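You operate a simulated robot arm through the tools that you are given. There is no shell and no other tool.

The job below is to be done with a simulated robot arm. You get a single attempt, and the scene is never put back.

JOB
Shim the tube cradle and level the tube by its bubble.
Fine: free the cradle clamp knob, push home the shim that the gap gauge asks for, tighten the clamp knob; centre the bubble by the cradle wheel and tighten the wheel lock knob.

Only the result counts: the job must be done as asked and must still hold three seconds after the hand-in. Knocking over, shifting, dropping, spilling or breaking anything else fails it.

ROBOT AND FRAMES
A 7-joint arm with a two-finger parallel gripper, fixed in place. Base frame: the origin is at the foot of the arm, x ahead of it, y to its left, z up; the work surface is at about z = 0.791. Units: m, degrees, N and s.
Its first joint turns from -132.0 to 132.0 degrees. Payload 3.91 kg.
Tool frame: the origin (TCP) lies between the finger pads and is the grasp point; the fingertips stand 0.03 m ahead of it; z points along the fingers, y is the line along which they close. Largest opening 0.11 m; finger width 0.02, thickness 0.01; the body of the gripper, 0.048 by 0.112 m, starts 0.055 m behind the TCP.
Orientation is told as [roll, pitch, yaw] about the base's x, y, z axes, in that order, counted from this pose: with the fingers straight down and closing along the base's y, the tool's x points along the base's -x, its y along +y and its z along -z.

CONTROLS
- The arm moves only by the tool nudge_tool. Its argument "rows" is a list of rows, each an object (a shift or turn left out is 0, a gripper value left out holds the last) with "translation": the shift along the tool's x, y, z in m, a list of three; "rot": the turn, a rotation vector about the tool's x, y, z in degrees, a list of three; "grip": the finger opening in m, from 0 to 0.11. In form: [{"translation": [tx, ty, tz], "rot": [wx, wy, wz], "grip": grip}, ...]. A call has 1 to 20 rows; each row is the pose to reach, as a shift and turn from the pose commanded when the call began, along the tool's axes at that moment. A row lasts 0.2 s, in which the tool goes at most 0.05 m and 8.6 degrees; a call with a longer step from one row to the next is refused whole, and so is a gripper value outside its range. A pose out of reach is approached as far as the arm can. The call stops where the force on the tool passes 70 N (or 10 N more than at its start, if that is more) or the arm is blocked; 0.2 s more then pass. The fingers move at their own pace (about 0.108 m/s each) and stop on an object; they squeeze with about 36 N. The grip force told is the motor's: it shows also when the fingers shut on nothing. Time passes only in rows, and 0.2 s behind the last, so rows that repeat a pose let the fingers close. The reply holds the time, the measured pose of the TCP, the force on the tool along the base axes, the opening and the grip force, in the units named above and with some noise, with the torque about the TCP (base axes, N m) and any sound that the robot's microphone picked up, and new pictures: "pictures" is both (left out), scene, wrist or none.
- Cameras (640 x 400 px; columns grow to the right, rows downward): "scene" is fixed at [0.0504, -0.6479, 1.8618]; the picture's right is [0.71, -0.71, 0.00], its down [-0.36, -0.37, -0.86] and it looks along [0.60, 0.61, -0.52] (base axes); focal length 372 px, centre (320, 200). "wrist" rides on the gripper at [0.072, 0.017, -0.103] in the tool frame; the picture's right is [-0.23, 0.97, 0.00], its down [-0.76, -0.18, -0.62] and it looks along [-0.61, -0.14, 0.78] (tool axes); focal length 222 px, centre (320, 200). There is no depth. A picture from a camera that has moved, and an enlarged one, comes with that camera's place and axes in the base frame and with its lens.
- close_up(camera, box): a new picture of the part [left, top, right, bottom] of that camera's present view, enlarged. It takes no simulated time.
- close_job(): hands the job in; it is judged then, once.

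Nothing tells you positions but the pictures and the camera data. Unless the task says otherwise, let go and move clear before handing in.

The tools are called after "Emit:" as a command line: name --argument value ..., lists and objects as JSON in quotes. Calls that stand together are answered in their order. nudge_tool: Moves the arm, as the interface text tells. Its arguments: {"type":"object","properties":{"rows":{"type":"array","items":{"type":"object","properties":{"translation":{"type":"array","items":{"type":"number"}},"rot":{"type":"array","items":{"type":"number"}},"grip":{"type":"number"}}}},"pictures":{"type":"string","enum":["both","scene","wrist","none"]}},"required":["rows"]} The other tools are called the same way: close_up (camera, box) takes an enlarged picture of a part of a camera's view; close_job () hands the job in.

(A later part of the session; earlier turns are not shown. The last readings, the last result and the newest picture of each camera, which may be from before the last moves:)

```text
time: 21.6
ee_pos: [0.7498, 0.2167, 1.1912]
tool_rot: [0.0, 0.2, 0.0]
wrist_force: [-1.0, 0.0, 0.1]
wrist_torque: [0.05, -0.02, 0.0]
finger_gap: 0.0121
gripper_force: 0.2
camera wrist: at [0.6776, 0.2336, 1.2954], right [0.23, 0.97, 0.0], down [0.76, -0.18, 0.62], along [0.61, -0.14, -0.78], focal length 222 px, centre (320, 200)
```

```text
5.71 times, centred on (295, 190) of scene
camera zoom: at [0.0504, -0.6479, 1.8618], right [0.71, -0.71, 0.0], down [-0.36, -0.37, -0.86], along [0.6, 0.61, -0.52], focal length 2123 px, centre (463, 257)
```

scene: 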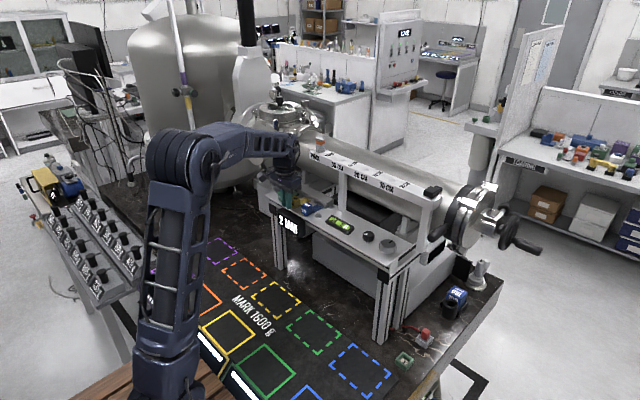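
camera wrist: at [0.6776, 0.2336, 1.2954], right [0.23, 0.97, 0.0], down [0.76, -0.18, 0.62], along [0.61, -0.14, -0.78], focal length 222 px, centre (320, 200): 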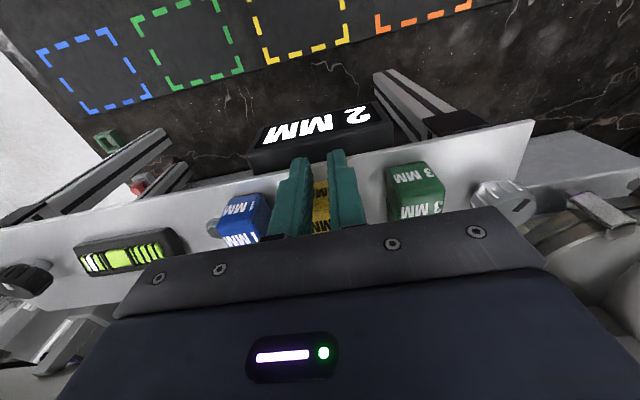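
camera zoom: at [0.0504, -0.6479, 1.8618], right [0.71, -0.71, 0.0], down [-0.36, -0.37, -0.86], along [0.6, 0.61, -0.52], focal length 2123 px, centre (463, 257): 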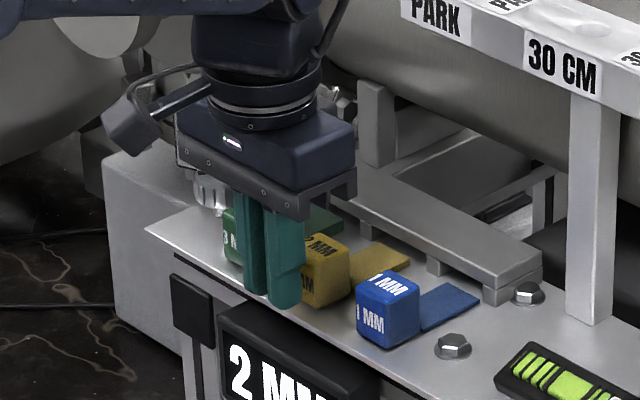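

The fingers are just behind the handle. I'll push about 30 mm in small steps and watch the force.

Emit:
nudge_tool --rows '[{"translation": [-0.005, 0, 0]}, {"translation": [-0.01, 0, 0]}, {"translation": [-0.015, 0, 0]}, {"translation": [-0.02, 0, 0]}, {"translation": [-0.025, 0, 0]}, {"translation": [-0.03, 0, 0]}]'

Emit:
close_up --camera "wrist" --box '[220, 80, 420, 240]'

Emit:
close_up --camera "scene" --box '[250, 155, 340, 225]'

```text
time: 23.0
ee_pos: [0.7826, 0.2151, 1.192]
tool_rot: [0.0, 0.0, 0.0]
wrist_force: [-0.3, 1.6, -0.7]
wrist_torque: [0.03, -0.01, 0.03]
finger_gap: 0.012
gripper_force: 0.1
camera wrist: at [0.7089, 0.2327, 1.2946], right [0.23, 0.97, 0.0], down [0.76, -0.18, 0.62], along [0.61, -0.14, -0.78], focal length 222 px, centre (320, 200)
```

scene: 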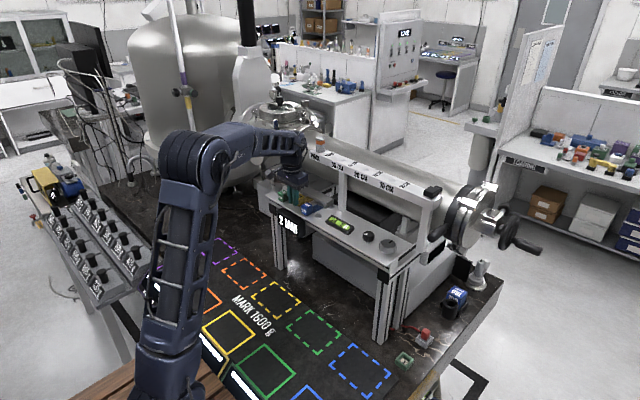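
wrist: 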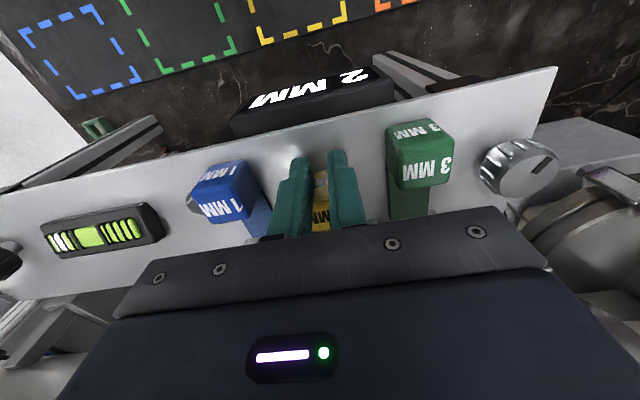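

```text
2.50 times, centred on (320, 160) of wrist
camera zoom: at [0.7089, 0.2327, 1.2946], right [0.23, 0.97, 0.0], down [0.76, -0.18, 0.62], along [0.61, -0.14, -0.78], focal length 555 px, centre (320, 300)
```

zoom: 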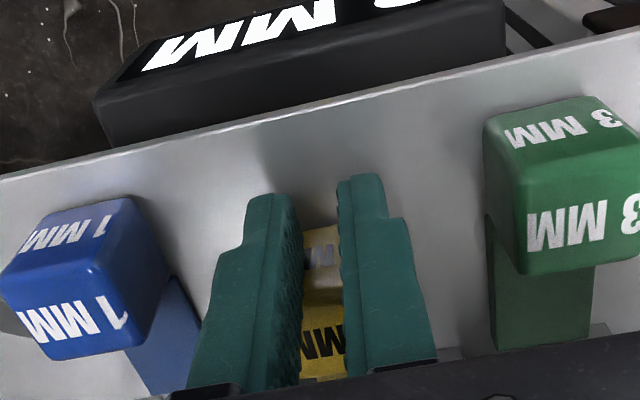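

```text
5.71 times, centred on (295, 190) of scene
camera zoom: at [0.0504, -0.6479, 1.8618], right [0.71, -0.71, 0.0], down [-0.36, -0.37, -0.86], along [0.6, 0.61, -0.52], focal length 2123 px, centre (463, 257)
```

zoom: 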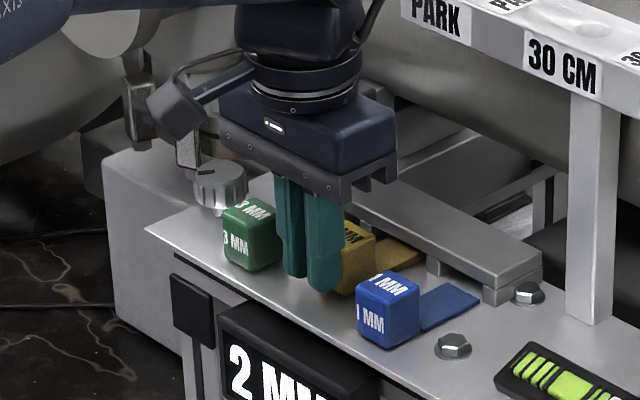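

The shim slides smoothly and the tongue is entering under the bar. I'll push further in small steps until it meets its stop.

Emit:
nudge_tool --rows '[{"translation": [-0.004, 0.0005, 0]}, {"translation": [-0.008, 0.0005, 0]}, {"translation": [-0.012, 0.0005, 0]}, {"translation": [-0.016, 0.0005, 0]}]'

Emit:
close_up --camera "scene" --box '[250, 155, 340, 225]'

Emit:
close_up --camera "wrist" --box '[220, 80, 420, 240]'

```text
time: 24.0
ee_pos: [0.7962, 0.216, 1.19]
tool_rot: [0.1, 0.0, 0.0]
wrist_force: [0.3, 0.5, -0.4]
wrist_torque: [-0.01, 0.01, -0.02]
finger_gap: 0.0122
gripper_force: 0.0
camera wrist: at [0.7248, 0.2328, 1.2948], right [0.23, 0.97, 0.0], down [0.76, -0.18, 0.62], along [0.61, -0.14, -0.78], focal length 222 px, centre (320, 200)
```

scene: 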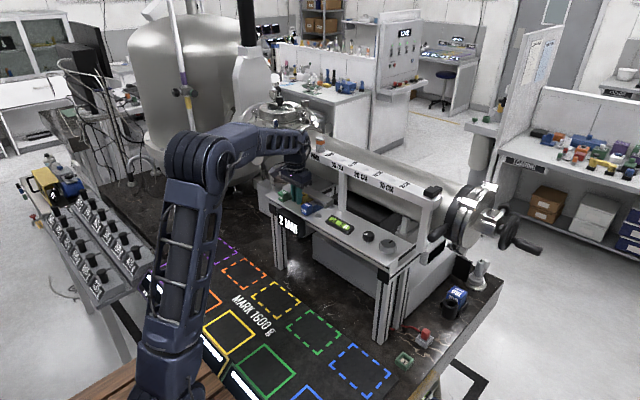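
wrist: 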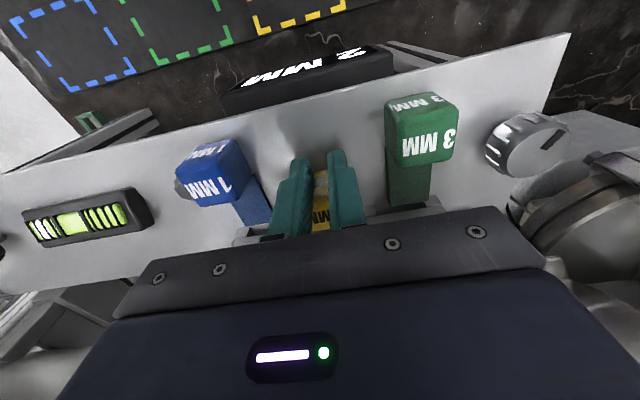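

```text
5.71 times, centred on (295, 190) of scene
camera zoom: at [0.0504, -0.6479, 1.8618], right [0.71, -0.71, 0.0], down [-0.36, -0.37, -0.86], along [0.6, 0.61, -0.52], focal length 2123 px, centre (463, 257)
```

zoom: 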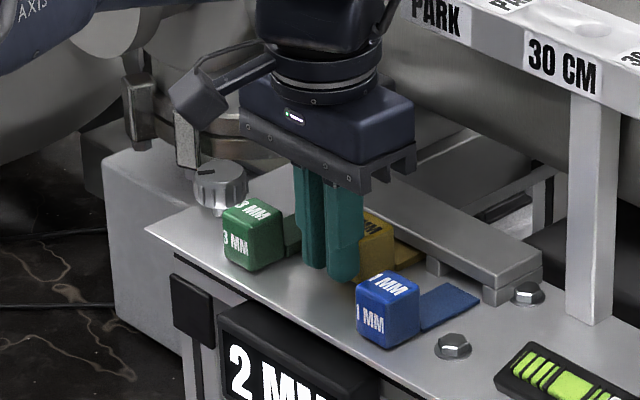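

```text
2.50 times, centred on (320, 160) of wrist
camera zoom: at [0.7248, 0.2328, 1.2948], right [0.23, 0.97, 0.0], down [0.76, -0.18, 0.62], along [0.61, -0.14, -0.78], focal length 555 px, centre (320, 300)
```

zoom: 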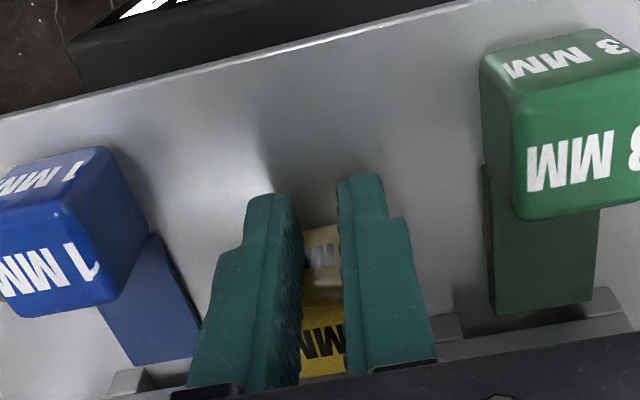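

There is still no resistance, and the handle front is close to the bar. I'll continue with 2 mm steps.

Emit:
nudge_tool --rows '[{"translation": [-0.002, 0, 0]}, {"translation": [-0.004, 0, 0]}, {"translation": [-0.006, 0, 0]}, {"translation": [-0.008, 0, 0]}]' --pictures "none"

Emit:
close_up --camera "scene" --box '[280, 175, 335, 210]'

Emit:
close_up --camera "wrist" --box '[260, 120, 400, 230]'

```text
time: 25.0
ee_pos: [0.8036, 0.2174, 1.191]
tool_rot: [-0.1, 0.0, 0.0]
wrist_force: [-7.1, -0.5, -1.5]
wrist_torque: [0.09, 0.03, -0.03]
finger_gap: 0.0118
gripper_force: 0.1
```

```text
11.43 times, centred on (308, 192) of scene
camera zoom: at [0.0504, -0.6479, 1.8618], right [0.71, -0.71, 0.0], down [-0.36, -0.37, -0.86], along [0.6, 0.61, -0.52], focal length 4246 px, centre (463, 286)
```

zoom: 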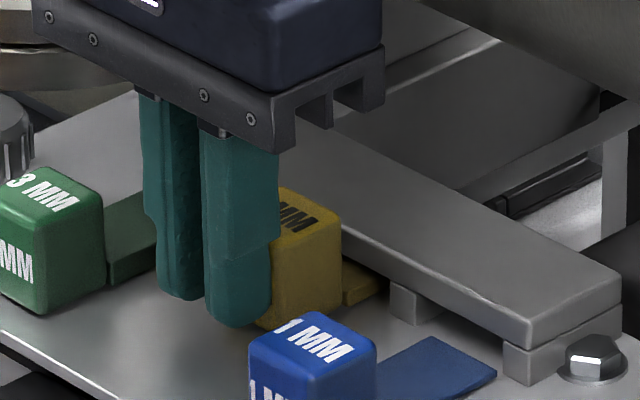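

```text
3.64 times, centred on (330, 175) of wrist
camera zoom: at [0.7319, 0.2337, 1.2946], right [0.23, 0.97, 0.0], down [0.76, -0.18, 0.62], along [0.61, -0.14, -0.78], focal length 808 px, centre (284, 291)
```

zoom: 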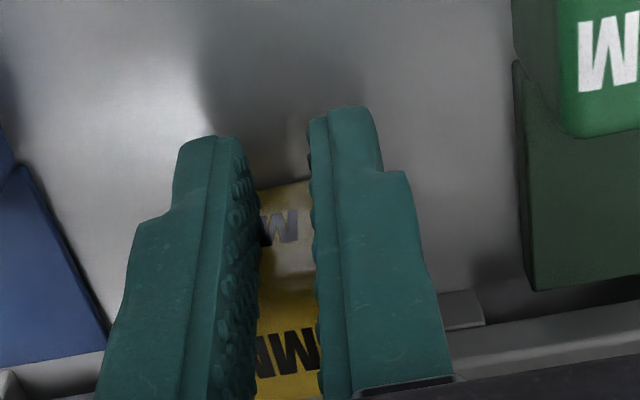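

A first resistance of 7 N has appeared at x ≈ 0.804. I'll keep pushing gently to confirm whether this is the stop.

Emit:
nudge_tool --rows '[{"translation": [-0.0015, 0, 0]}, {"translation": [-0.003, 0, 0]}]' --pictures "none"

Emit:
close_up --camera "scene" --box '[280, 175, 335, 210]'

```text
time: 25.6
ee_pos: [0.8048, 0.2173, 1.1905]
tool_rot: [-0.2, 0.3, 0.1]
wrist_force: [-67.6, -19.0, -8.5]
wrist_torque: [0.2, 0.41, -0.3]
finger_gap: 0.0119
gripper_force: 0.2
```

```text
11.43 times, centred on (308, 192) of scene
camera zoom: at [0.0504, -0.6479, 1.8618], right [0.71, -0.71, 0.0], down [-0.36, -0.37, -0.86], along [0.6, 0.61, -0.52], focal length 4246 px, centre (463, 286)
```

zoom: 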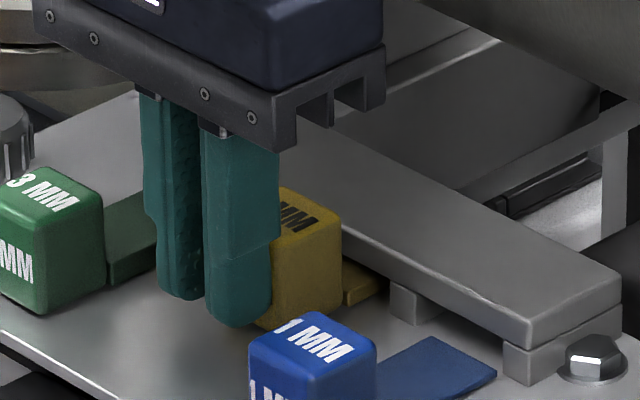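

The push force rose sharply to 68 N with no further motion, so the shim is home. I'll back off straight, rise, and look.

Emit:
nudge_tool --rows '[{"translation": [0.005, 0, 0]}, {"translation": [0.02, 0, 0]}, {"translation": [0.045, 0, 0]}, {"translation": [0.06, 0, -0.03]}, {"translation": [0.06, 0, -0.08]}, {"translation": [0.04, 0.03, -0.08]}, {"translation": [0.02, 0.06, -0.08]}, {"translation": [0.005, 0.09, -0.08]}, {"translation": [-0.003, 0.119, -0.08], "grip": 0.056}, {"translation": [-0.003, 0.119, -0.08]}]'

Emit:
close_up --camera "scene" --box '[260, 175, 350, 231]'

Emit:
close_up --camera "wrist" --box '[60, 80, 400, 280]'

```text
time: 27.8
ee_pos: [0.8097, 0.3354, 1.2735]
tool_rot: [0.0, 0.0, -0.1]
wrist_force: [-0.2, -0.4, 0.5]
wrist_torque: [0.03, -0.01, 0.01]
finger_gap: 0.056
gripper_force: 0.0
camera wrist: at [0.7368, 0.3527, 1.3761], right [0.23, 0.97, 0.0], down [0.76, -0.18, 0.62], along [0.61, -0.14, -0.78], focal length 222 px, centre (320, 200)
```

scene: 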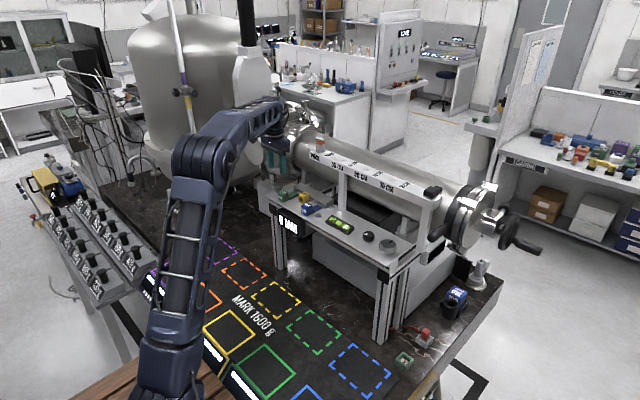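
wrist: 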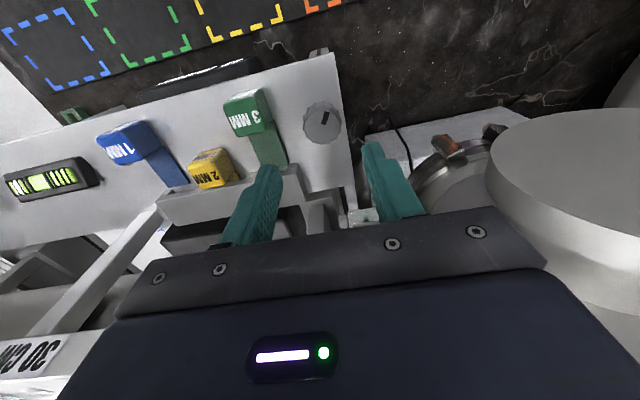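

```text
7.11 times, centred on (305, 203) of scene
camera zoom: at [0.0504, -0.6479, 1.8618], right [0.71, -0.71, 0.0], down [-0.36, -0.37, -0.86], along [0.6, 0.61, -0.52], focal length 2642 px, centre (427, 179)
```

zoom: 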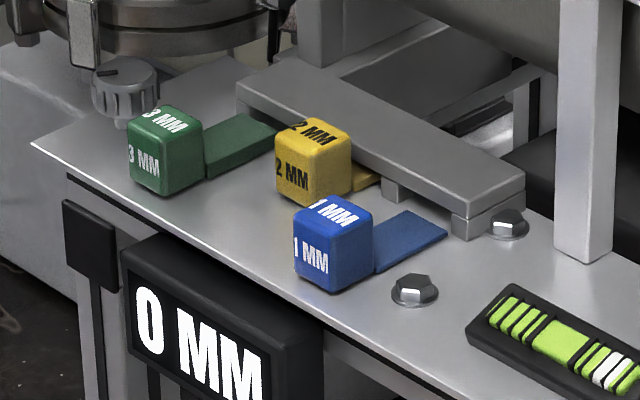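

```text
1.88 times, centred on (230, 180) of wrist
camera zoom: at [0.7368, 0.3527, 1.3761], right [0.23, 0.97, 0.0], down [0.76, -0.18, 0.62], along [0.61, -0.14, -0.78], focal length 418 px, centre (489, 238)
```

zoom: 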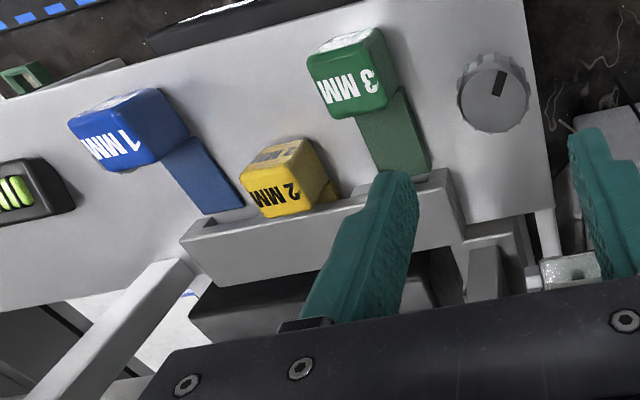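

The gap gauge now reads 0 MM, so the 2 mm shim is home. Next I'll tighten the clamp knob: pre-rotate the wrist counter-clockwise, lower around the knob and grip it.

Emit:
nudge_tool --rows '[{"translation": [0.003, 0.001, 0], "rot": [0, 0, -7.5]}, {"translation": [0.003, 0.001, 0], "rot": [0, 0, -15]}, {"translation": [0.003, 0.001, 0], "rot": [0, 0, -22.5]}, {"translation": [0.003, 0.001, 0], "rot": [0, 0, -30]}, {"translation": [0.003, 0.001, 0], "rot": [0, 0, -37.5]}, {"translation": [0.003, 0.001, 0], "rot": [0, 0, -45]}, {"translation": [0.003, 0.001, 0], "rot": [0, 0, -52.5]}, {"translation": [0.003, 0.001, 0], "rot": [0, 0, -60]}, {"translation": [0.003, 0.001, 0], "rot": [0, 0, -67.5]}, {"translation": [0.003, 0.001, 0], "rot": [0, 0, -75]}, {"translation": [0.003, 0.001, 0], "rot": [0, 0, -82.5]}, {"translation": [0.003, 0.001, 0], "rot": [0, 0, -90]}, {"translation": [0.003, 0.001, 0.02], "rot": [0, 0, -90]}, {"translation": [0.003, 0.001, 0.04], "rot": [0, 0, -90]}]'

Emit:
close_up --camera "wrist" --box '[220, 80, 420, 240]'

Emit:
close_up --camera "scene" --box '[240, 150, 320, 210]'

```text
time: 30.8
ee_pos: [0.8056, 0.3363, 1.2319]
tool_rot: [0.0, 0.0, 90.0]
wrist_force: [0.0, 0.3, 0.4]
wrist_torque: [0.0, -0.03, -0.02]
finger_gap: 0.0558
gripper_force: 0.0
camera wrist: at [0.7905, 0.2639, 1.3356], right [-0.97, 0.23, 0.0], down [0.18, 0.76, 0.62], along [0.14, 0.61, -0.78], focal length 222 px, centre (320, 200)
```

scene: 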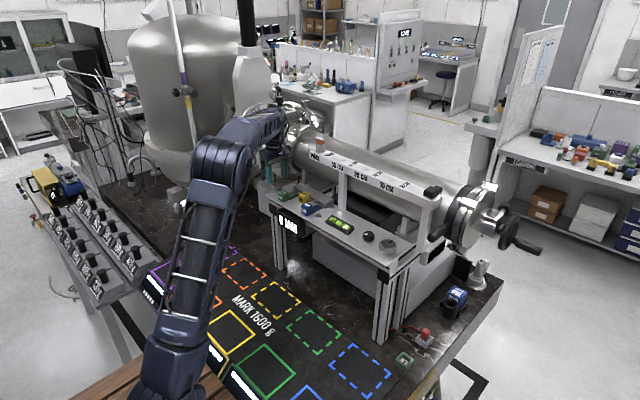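
wrist: 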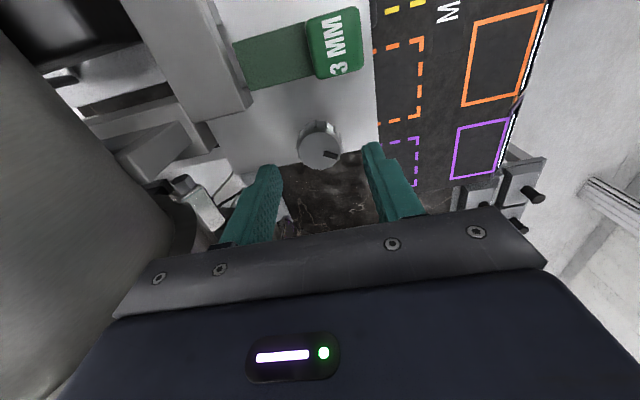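

```text
2.50 times, centred on (320, 160) of wrist
camera zoom: at [0.7905, 0.2639, 1.3356], right [-0.97, 0.23, 0.0], down [0.18, 0.76, 0.62], along [0.14, 0.61, -0.78], focal length 555 px, centre (320, 300)
```

zoom: 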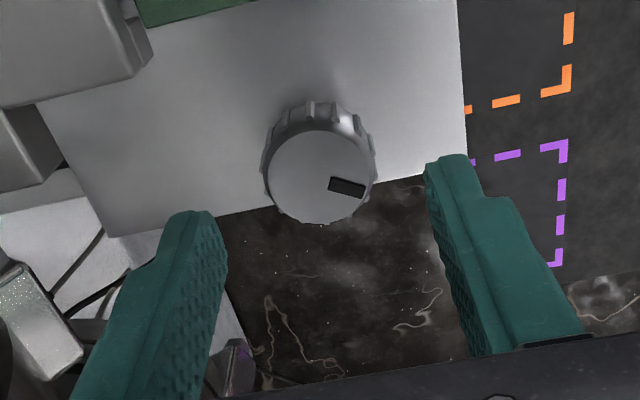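

```text
6.67 times, centred on (280, 180) of scene
camera zoom: at [0.0504, -0.6479, 1.8618], right [0.71, -0.71, 0.0], down [-0.36, -0.37, -0.86], along [0.6, 0.61, -0.52], focal length 2476 px, centre (587, 333)
```

zoom: 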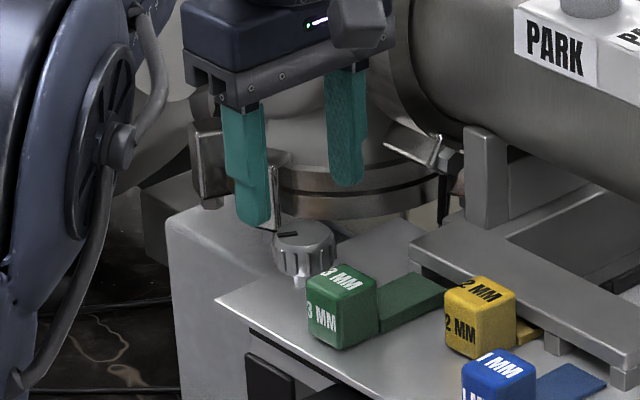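

The fingers are centred on the knob. I'll lower, grip, and turn clockwise (positive about tool z).

Emit:
nudge_tool --rows '[{"translation": [0, 0, 0.013]}, {"translation": [0, 0, 0.026]}, {"translation": [0, 0, 0.038]}, {"translation": [0, 0, 0.038], "grip": 0.0}, {"translation": [0, 0, 0.038]}, {"translation": [0, 0, 0.038]}, {"translation": [0, 0, 0.038], "rot": [0, 0, 6]}, {"translation": [0, 0, 0.038], "rot": [0, 0, 12]}, {"translation": [0, 0, 0.038], "rot": [0, 0, 18]}, {"translation": [0, 0, 0.038], "rot": [0, 0, 24]}, {"translation": [0, 0, 0.038], "rot": [0, 0, 30]}, {"translation": [0, 0, 0.038], "rot": [0, 0, 36]}, {"translation": [0, 0, 0.038], "rot": [0, 0, 42]}, {"translation": [0, 0, 0.038], "rot": [0, 0, 48]}, {"translation": [0, 0, 0.038], "rot": [0, 0, 54]}, {"translation": [0, 0, 0.038], "rot": [0, 0, 60]}]'

Emit:
close_up --camera "wrist" --box '[220, 80, 420, 240]'

```text
time: 34.2
ee_pos: [0.8073, 0.3378, 1.1929]
tool_rot: [0.0, 0.0, 30.0]
wrist_force: [-25.5, 3.0, -28.5]
wrist_torque: [-0.1, 0.42, 0.01]
finger_gap: 0.033
gripper_force: 44.9
camera wrist: at [0.7369, 0.3162, 1.2964], right [-0.29, 0.96, 0.0], down [0.75, 0.23, 0.62], along [0.6, 0.18, -0.78], focal length 222 px, centre (320, 200)
```

scene: 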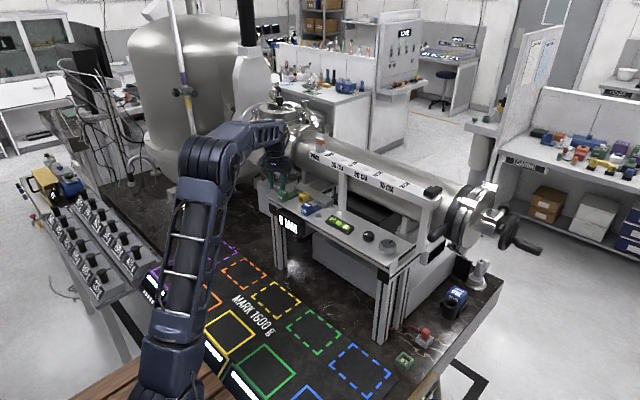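
wrist: 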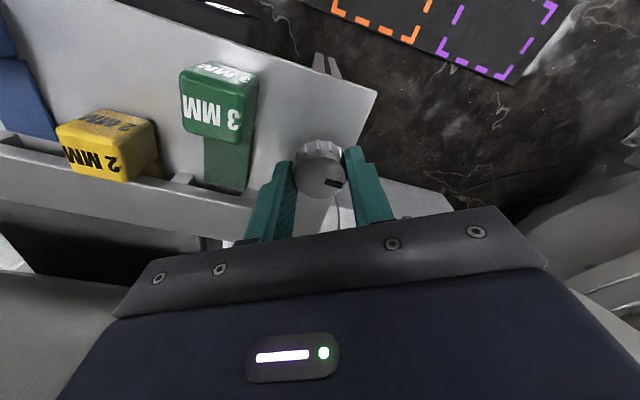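

```text
2.50 times, centred on (320, 160) of wrist
camera zoom: at [0.7369, 0.3162, 1.2964], right [-0.29, 0.96, 0.0], down [0.75, 0.23, 0.62], along [0.6, 0.18, -0.78], focal length 555 px, centre (320, 300)
```

zoom: 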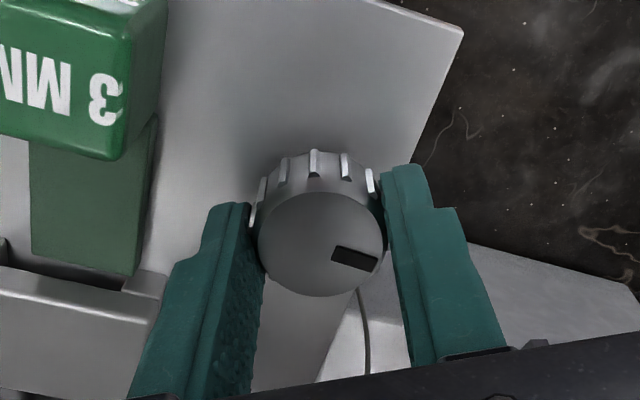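

Turning is fine: the pointer moved with the gripper for 60°. There's some side and downward load, so I'll shift the command slightly to relieve it and turn another 60°.

Emit:
nudge_tool --rows '[{"translation": [0.0009, 0.0005, 0.001]}, {"translation": [0.0009, 0.0005, 0.001], "rot": [0, 0, 6]}, {"translation": [0.0009, 0.0005, 0.001], "rot": [0, 0, 12]}, {"translation": [0.0009, 0.0005, 0.001], "rot": [0, 0, 18]}, {"translation": [0.0009, 0.0005, 0.001], "rot": [0, 0, 24]}, {"translation": [0.0009, 0.0005, 0.001], "rot": [0, 0, 30]}, {"translation": [0.0009, 0.0005, 0.001], "rot": [0, 0, 36]}, {"translation": [0.0009, 0.0005, 0.001], "rot": [0, 0, 42]}, {"translation": [0.0009, 0.0005, 0.001], "rot": [0, 0, 48]}, {"translation": [0.0009, 0.0005, 0.001], "rot": [0, 0, 54]}, {"translation": [0.0009, 0.0005, 0.001], "rot": [0, 0, 60]}]'

Emit:
close_up --camera "wrist" --box '[220, 80, 420, 240]'

```text
time: 36.6
ee_pos: [0.808, 0.3385, 1.1932]
tool_rot: [0.1, -0.1, -30.1]
wrist_force: [37.8, 32.5, 29.9]
wrist_torque: [0.58, -0.83, 0.03]
finger_gap: 0.0335
gripper_force: 44.5
camera wrist: at [0.7533, 0.3889, 1.2963], right [0.69, 0.73, 0.0], down [0.57, -0.54, 0.62], along [0.46, -0.43, -0.78], focal length 222 px, centre (320, 200)
```

scene: 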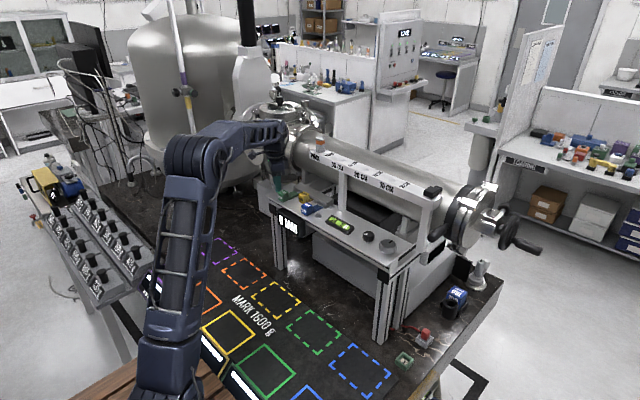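
wrist: 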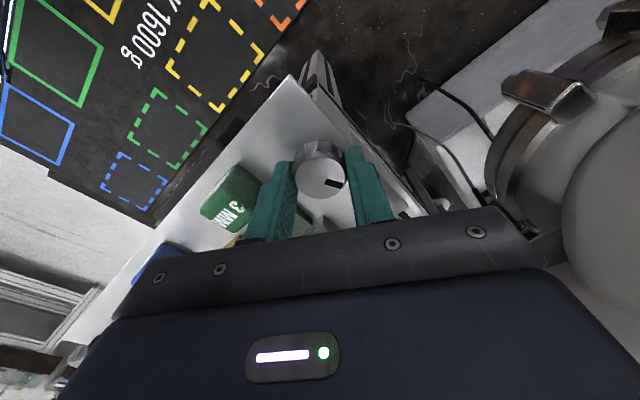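

```text
2.50 times, centred on (320, 160) of wrist
camera zoom: at [0.7533, 0.3889, 1.2963], right [0.69, 0.73, 0.0], down [0.57, -0.54, 0.62], along [0.46, -0.43, -0.78], focal length 555 px, centre (320, 300)
```

zoom: 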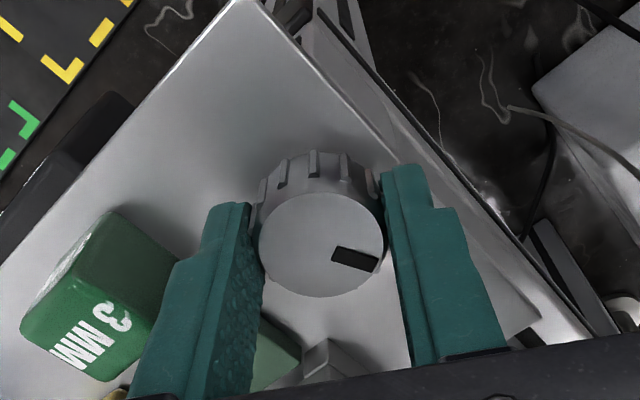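

The pointer has followed 120° clockwise, with roughly 30° left to the original tight position. I'll relieve the side load and continue in stages.

Emit:
nudge_tool --rows '[{"translation": [-0.0006, 0.0017, -0.0008]}, {"translation": [-0.0006, 0.0017, -0.0008], "rot": [0, 0, 5]}, {"translation": [-0.0006, 0.0017, -0.0008], "rot": [0, 0, 10]}, {"translation": [-0.0006, 0.0017, -0.0008], "rot": [0, 0, 15]}, {"translation": [-0.0006, 0.0017, -0.0008], "rot": [0, 0, 20]}, {"translation": [-0.0006, 0.0017, -0.0008], "rot": [0, 0, 25]}]' --pictures "wrist"

Emit:
close_up --camera "wrist" --box '[220, 80, 420, 240]'

```text
time: 38.0
ee_pos: [0.8087, 0.3377, 1.192]
tool_rot: [0.0, 0.0, -55.1]
wrist_force: [8.8, 14.1, 22.3]
wrist_torque: [0.03, -0.38, 0.04]
finger_gap: 0.0332
gripper_force: 44.8
camera wrist: at [0.7803, 0.4075, 1.2961], right [0.93, 0.37, 0.0], down [0.29, -0.73, 0.62], along [0.23, -0.58, -0.78], focal length 222 px, centre (320, 200)
```

wrist: 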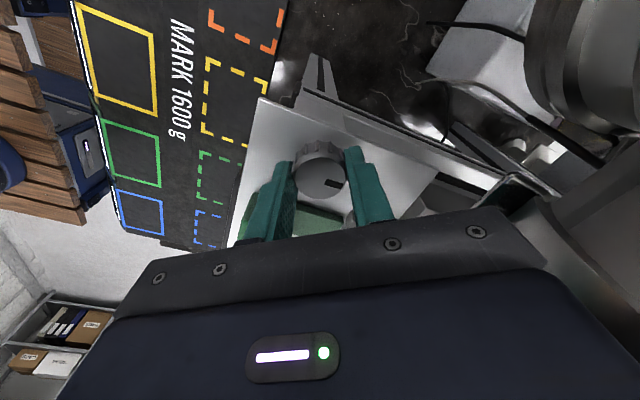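

```text
2.50 times, centred on (320, 160) of wrist
camera zoom: at [0.7803, 0.4075, 1.2961], right [0.93, 0.37, 0.0], down [0.29, -0.73, 0.62], along [0.23, -0.58, -0.78], focal length 555 px, centre (320, 300)
```

zoom: 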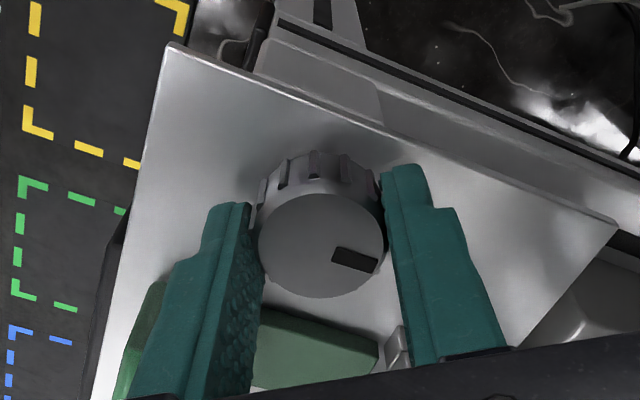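

The knob is still following at 145°. I'll turn further to find the tight stop.

Emit:
nudge_tool --rows '[{"translation": [0, 0.0006, -0.0004], "rot": [0, 0, 4]}, {"translation": [0, 0.0006, -0.0004], "rot": [0, 0, 8]}, {"translation": [0, 0.0006, -0.0004], "rot": [0, 0, 12]}, {"translation": [0, 0.0006, -0.0004], "rot": [0, 0, 16]}]' --pictures "wrist"

Emit:
close_up --camera "wrist" --box '[220, 80, 420, 240]'

```text
time: 39.0
ee_pos: [0.8086, 0.3382, 1.1912]
tool_rot: [-0.2, 0.0, -71.1]
wrist_force: [-8.3, -10.7, -4.9]
wrist_torque: [-0.04, 0.03, 0.47]
finger_gap: 0.0335
gripper_force: 45.3
camera wrist: at [0.8015, 0.4112, 1.2952], right [0.99, 0.1, 0.0], down [0.08, -0.78, 0.62], along [0.06, -0.62, -0.78], focal length 222 px, centre (320, 200)
```

wrist: 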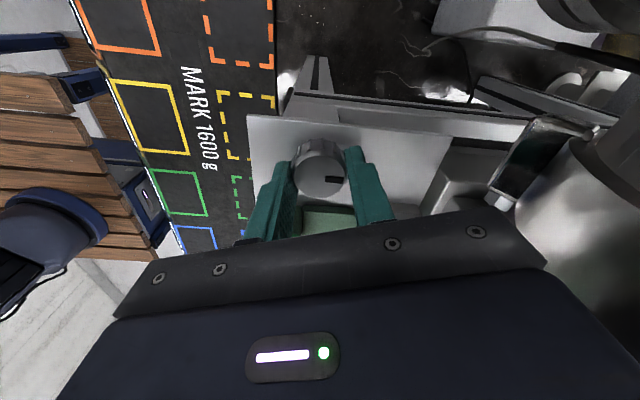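

```text
2.50 times, centred on (320, 160) of wrist
camera zoom: at [0.8015, 0.4112, 1.2952], right [0.99, 0.1, 0.0], down [0.08, -0.78, 0.62], along [0.06, -0.62, -0.78], focal length 555 px, centre (320, 300)
```

zoom: 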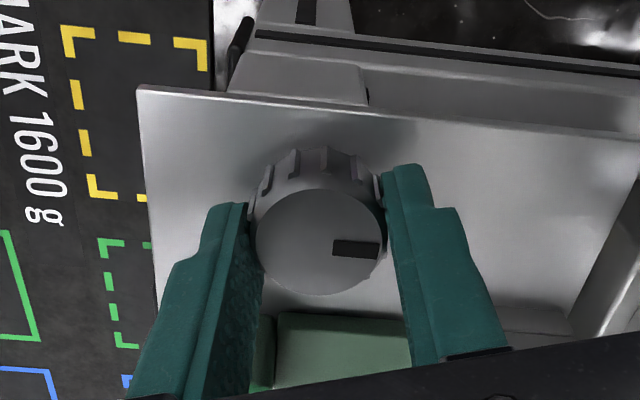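

The pointer slipped in my grip with 0.47 N·m of torque, and it points toward +x again. The clamp is back at its tight stop. I'll release, rise and square the wrist.

Emit:
nudge_tool --rows '[{"grip": 0.056}, {"translation": [0, 0, 0]}, {"translation": [0, 0, 0]}, {"translation": [0, 0, -0.02]}, {"translation": [0, 0, -0.05]}, {"translation": [0, 0, -0.085]}, {"translation": [0, 0, -0.085], "rot": [0, 0, -8]}, {"translation": [0, 0, -0.085], "rot": [0, 0, -16]}, {"translation": [0, 0, -0.085], "rot": [0, 0, -24]}, {"translation": [0, 0, -0.085], "rot": [0, 0, -32]}, {"translation": [0, 0, -0.085], "rot": [0, 0, -40]}, {"translation": [0, 0, -0.085], "rot": [0, 0, -48]}, {"translation": [0, 0, -0.085], "rot": [0, 0, -56]}, {"translation": [0, 0, -0.085], "rot": [0, 0, -64]}, {"translation": [0, 0, -0.085], "rot": [0, 0, -71]}]'

Emit:
close_up --camera "scene" --box '[260, 175, 350, 231]'

Emit:
close_up --camera "scene" --box '[320, 205, 410, 261]'

```text
time: 42.2
ee_pos: [0.808, 0.3386, 1.2788]
tool_rot: [0.0, 0.0, 0.1]
wrist_force: [-1.0, -0.6, 0.3]
wrist_torque: [0.02, -0.04, 0.0]
finger_gap: 0.056
gripper_force: 0.0
camera wrist: at [0.7359, 0.3551, 1.3817], right [0.22, 0.97, 0.0], down [0.76, -0.18, 0.62], along [0.61, -0.14, -0.78], focal length 222 px, centre (320, 200)
```

scene: 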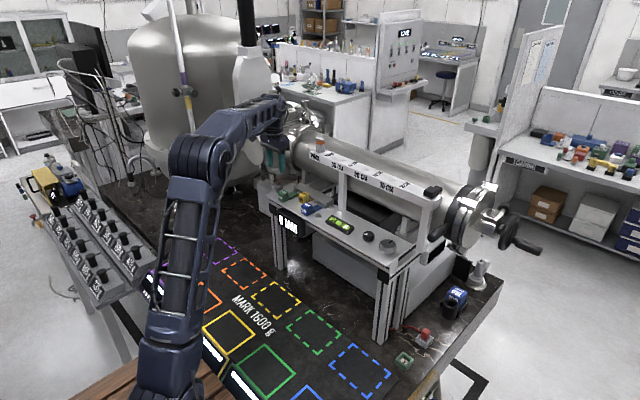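
wrist: 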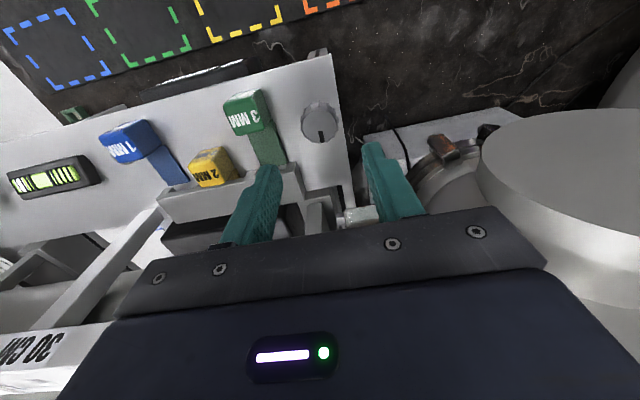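

```text
7.11 times, centred on (305, 203) of scene
camera zoom: at [0.0504, -0.6479, 1.8618], right [0.71, -0.71, 0.0], down [-0.36, -0.37, -0.86], along [0.6, 0.61, -0.52], focal length 2642 px, centre (427, 179)
```

zoom: 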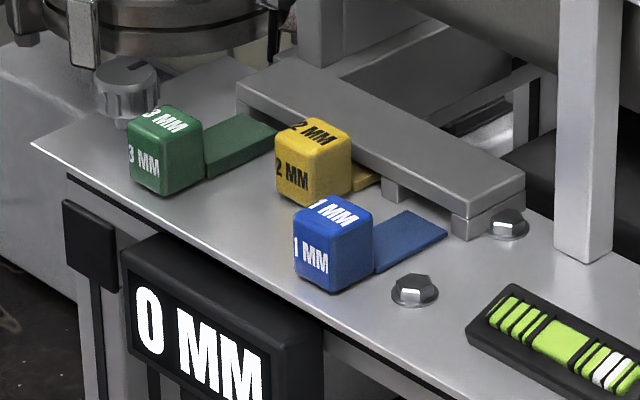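

```text
7.11 times, centred on (365, 233) of scene
camera zoom: at [0.0504, -0.6479, 1.8618], right [0.71, -0.71, 0.0], down [-0.36, -0.37, -0.86], along [0.6, 0.61, -0.52], focal length 2642 px, centre (0, -35)
```

zoom: 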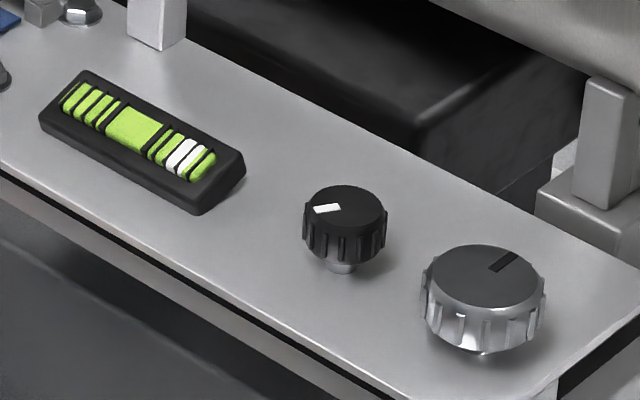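

The clamp is tight, the gauge reads 0 MM, and the bubble still sits toward the -y end. I'll travel back from the rail and across to above the silver cradle wheel.

Emit:
nudge_tool --rows '[{"translation": [0.03, -0.03, 0], "grip": 0.068}, {"translation": [0.06, -0.07, 0]}, {"translation": [0.068, -0.115, 0]}, {"translation": [0.068, -0.16, 0]}, {"translation": [0.068, -0.205, 0]}, {"translation": [0.068, -0.25, 0]}, {"translation": [0.068, -0.295, 0]}, {"translation": [0.068, -0.34, 0]}, {"translation": [0.068, -0.385, 0]}, {"translation": [0.068, -0.43, 0]}, {"translation": [0.068, -0.475, 0]}, {"translation": [0.068, -0.512, 0]}]'

Emit:
close_up --camera "wrist" --box '[200, 60, 480, 240]'

Emit:
close_up --camera "scene" --box '[320, 150, 450, 260]'

```text
time: 44.8
ee_pos: [0.7372, -0.1725, 1.2784]
tool_rot: [0.1, 0.0, 0.2]
wrist_force: [0.6, 0.2, 0.1]
wrist_torque: [-0.04, 0.01, 0.0]
finger_gap: 0.0681
gripper_force: 0.1
camera wrist: at [0.6657, -0.1569, 1.3816], right [0.23, 0.97, 0.0], down [0.76, -0.18, 0.62], along [0.61, -0.14, -0.78], focal length 222 px, centre (320, 200)
```

scene: 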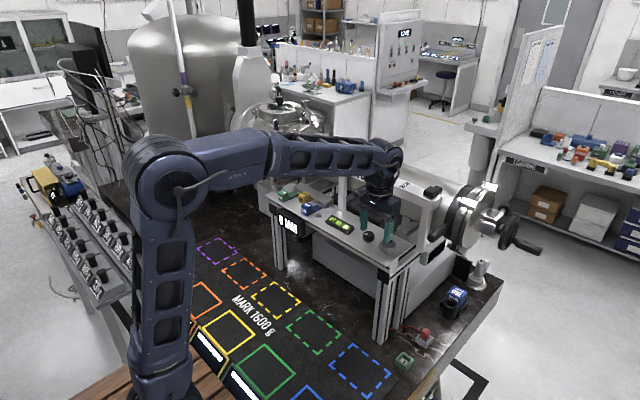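
wrist: 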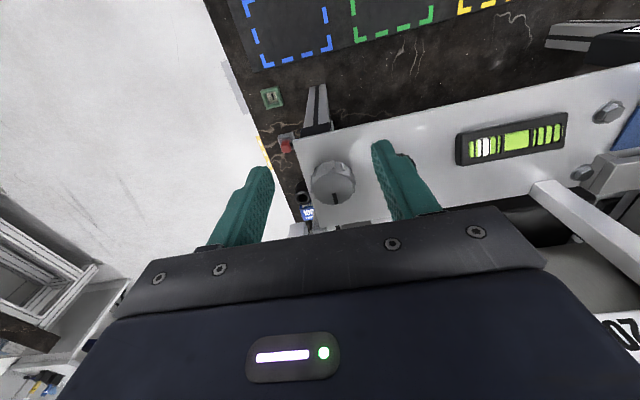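

```text
2.22 times, centred on (340, 150) of wrist
camera zoom: at [0.6657, -0.1569, 1.3816], right [0.23, 0.97, 0.0], down [0.76, -0.18, 0.62], along [0.61, -0.14, -0.78], focal length 494 px, centre (276, 311)
```

zoom: 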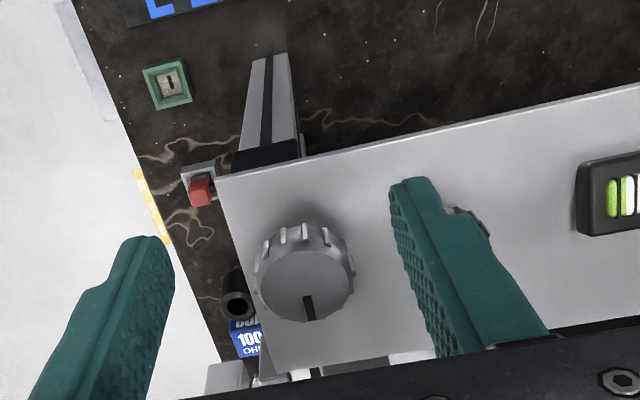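

```text
3.64 times, centred on (385, 205) of scene
camera zoom: at [0.0504, -0.6479, 1.8618], right [0.71, -0.71, 0.0], down [-0.36, -0.37, -0.86], along [0.6, 0.61, -0.52], focal length 1351 px, centre (84, 182)
```

zoom: 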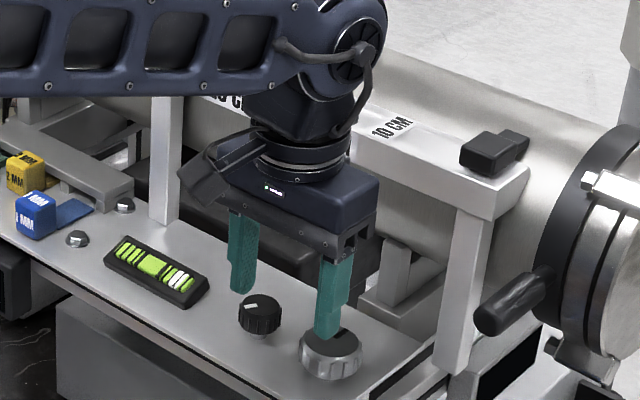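

The wheel centre is at about (0.804, -0.175), consistent across both views. I'll move over it and lower partway, checking the straddle.

Emit:
nudge_tool --rows '[{"translation": [-0.033, -0.001, 0]}, {"translation": [-0.065, -0.002, 0]}, {"translation": [-0.065, -0.002, 0.02]}, {"translation": [-0.065, -0.002, 0.045]}]'

Emit:
close_up --camera "wrist" --box '[220, 80, 420, 240]'

Emit:
close_up --camera "scene" --box '[320, 150, 450, 260]'

```text
time: 45.8
ee_pos: [0.8041, -0.1754, 1.2331]
tool_rot: [0.0, 0.1, 0.0]
wrist_force: [0.3, -0.9, 0.1]
wrist_torque: [0.02, -0.03, 0.01]
finger_gap: 0.0679
gripper_force: 0.1
camera wrist: at [0.7321, -0.1586, 1.3366], right [0.23, 0.97, 0.0], down [0.76, -0.18, 0.62], along [0.61, -0.14, -0.78], focal length 222 px, centre (320, 200)
```

scene: 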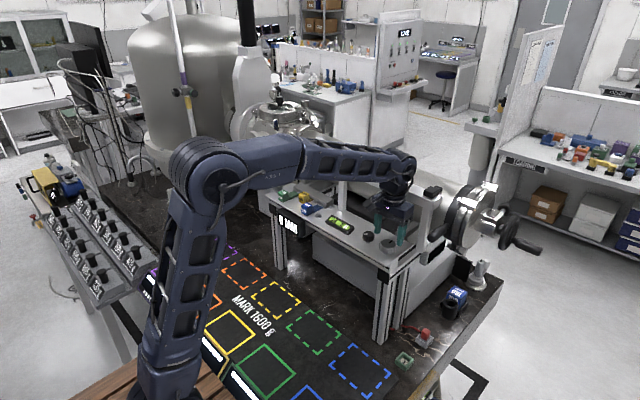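
wrist: 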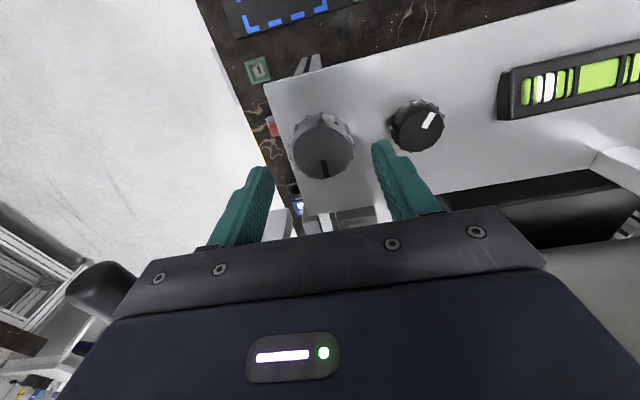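

```text
2.50 times, centred on (320, 160) of wrist
camera zoom: at [0.7321, -0.1586, 1.3366], right [0.23, 0.97, 0.0], down [0.76, -0.18, 0.62], along [0.61, -0.14, -0.78], focal length 555 px, centre (320, 300)
```

zoom: 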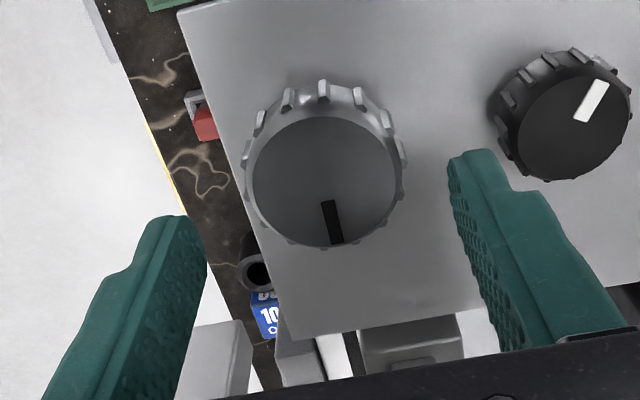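

```text
3.64 times, centred on (385, 205) of scene
camera zoom: at [0.0504, -0.6479, 1.8618], right [0.71, -0.71, 0.0], down [-0.36, -0.37, -0.86], along [0.6, 0.61, -0.52], focal length 1351 px, centre (84, 182)
```

zoom: 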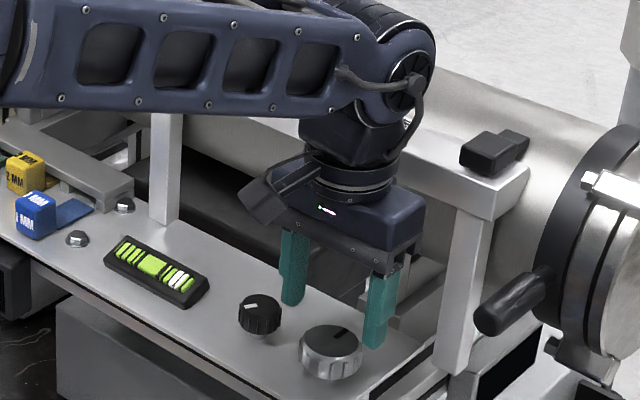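

The fingers straddle the wheel with clearance to the black lock knob. I'll lower, grip, and turn a small test angle (20° clockwise) to see how the bubble responds.

Emit:
nudge_tool --rows '[{"translation": [-0.0005, 0.0005, 0.013]}, {"translation": [-0.0005, 0.0005, 0.026]}, {"translation": [-0.0005, 0.0005, 0.038]}, {"translation": [-0.0005, 0.0005, 0.038], "grip": 0.0}, {"translation": [-0.0005, 0.0005, 0.038]}, {"translation": [-0.0005, 0.0005, 0.038]}, {"translation": [-0.0005, 0.0005, 0.038], "rot": [0, 0, 5]}, {"translation": [-0.0005, 0.0005, 0.038], "rot": [0, 0, 10]}, {"translation": [-0.0005, 0.0005, 0.038], "rot": [0, 0, 15]}, {"translation": [-0.0005, 0.0005, 0.038], "rot": [0, 0, 20]}]'

Emit:
close_up --camera "wrist" --box '[220, 80, 420, 240]'

Emit:
close_up --camera "scene" --box '[325, 210, 365, 235]'

```text
time: 48.0
ee_pos: [0.8057, -0.1744, 1.1955]
tool_rot: [0.0, 0.2, -20.0]
wrist_force: [-17.6, 13.7, -14.6]
wrist_torque: [0.67, -0.02, 0.06]
finger_gap: 0.0477
gripper_force: 44.4
camera wrist: at [0.7435, -0.1335, 1.2984], right [0.55, 0.84, 0.0], down [0.66, -0.43, 0.62], along [0.52, -0.34, -0.78], focal length 222 px, centre (320, 200)
```

scene: 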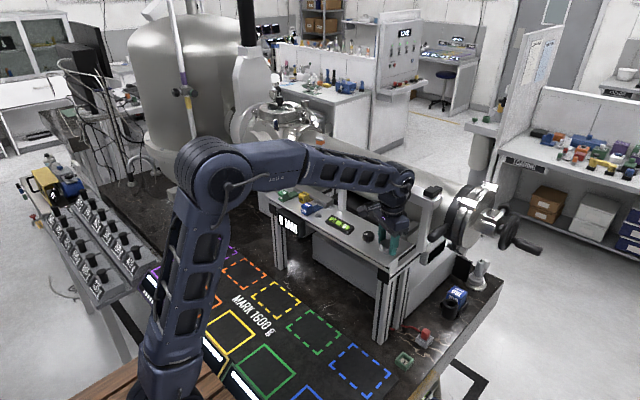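
wrist: 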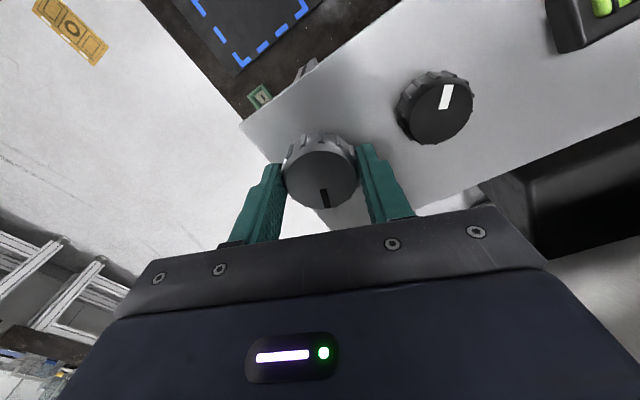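

```text
2.50 times, centred on (320, 160) of wrist
camera zoom: at [0.7435, -0.1335, 1.2984], right [0.55, 0.84, 0.0], down [0.66, -0.43, 0.62], along [0.52, -0.34, -0.78], focal length 555 px, centre (320, 300)
```

zoom: 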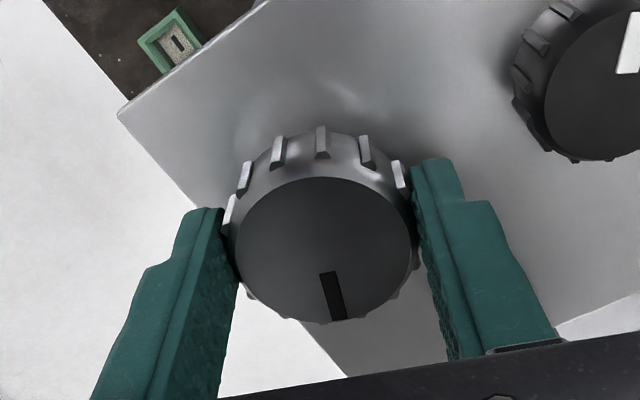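

```text
16.00 times, centred on (345, 222) of scene
camera zoom: at [0.0504, -0.6479, 1.8618], right [0.71, -0.71, 0.0], down [-0.36, -0.37, -0.86], along [0.6, 0.61, -0.52], focal length 5944 px, centre (-80, -160)
```

zoom: 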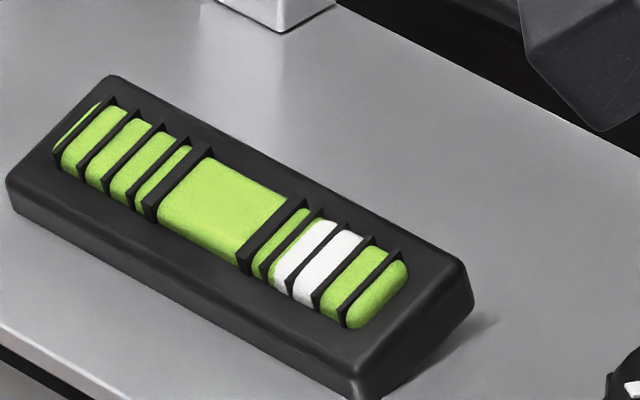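

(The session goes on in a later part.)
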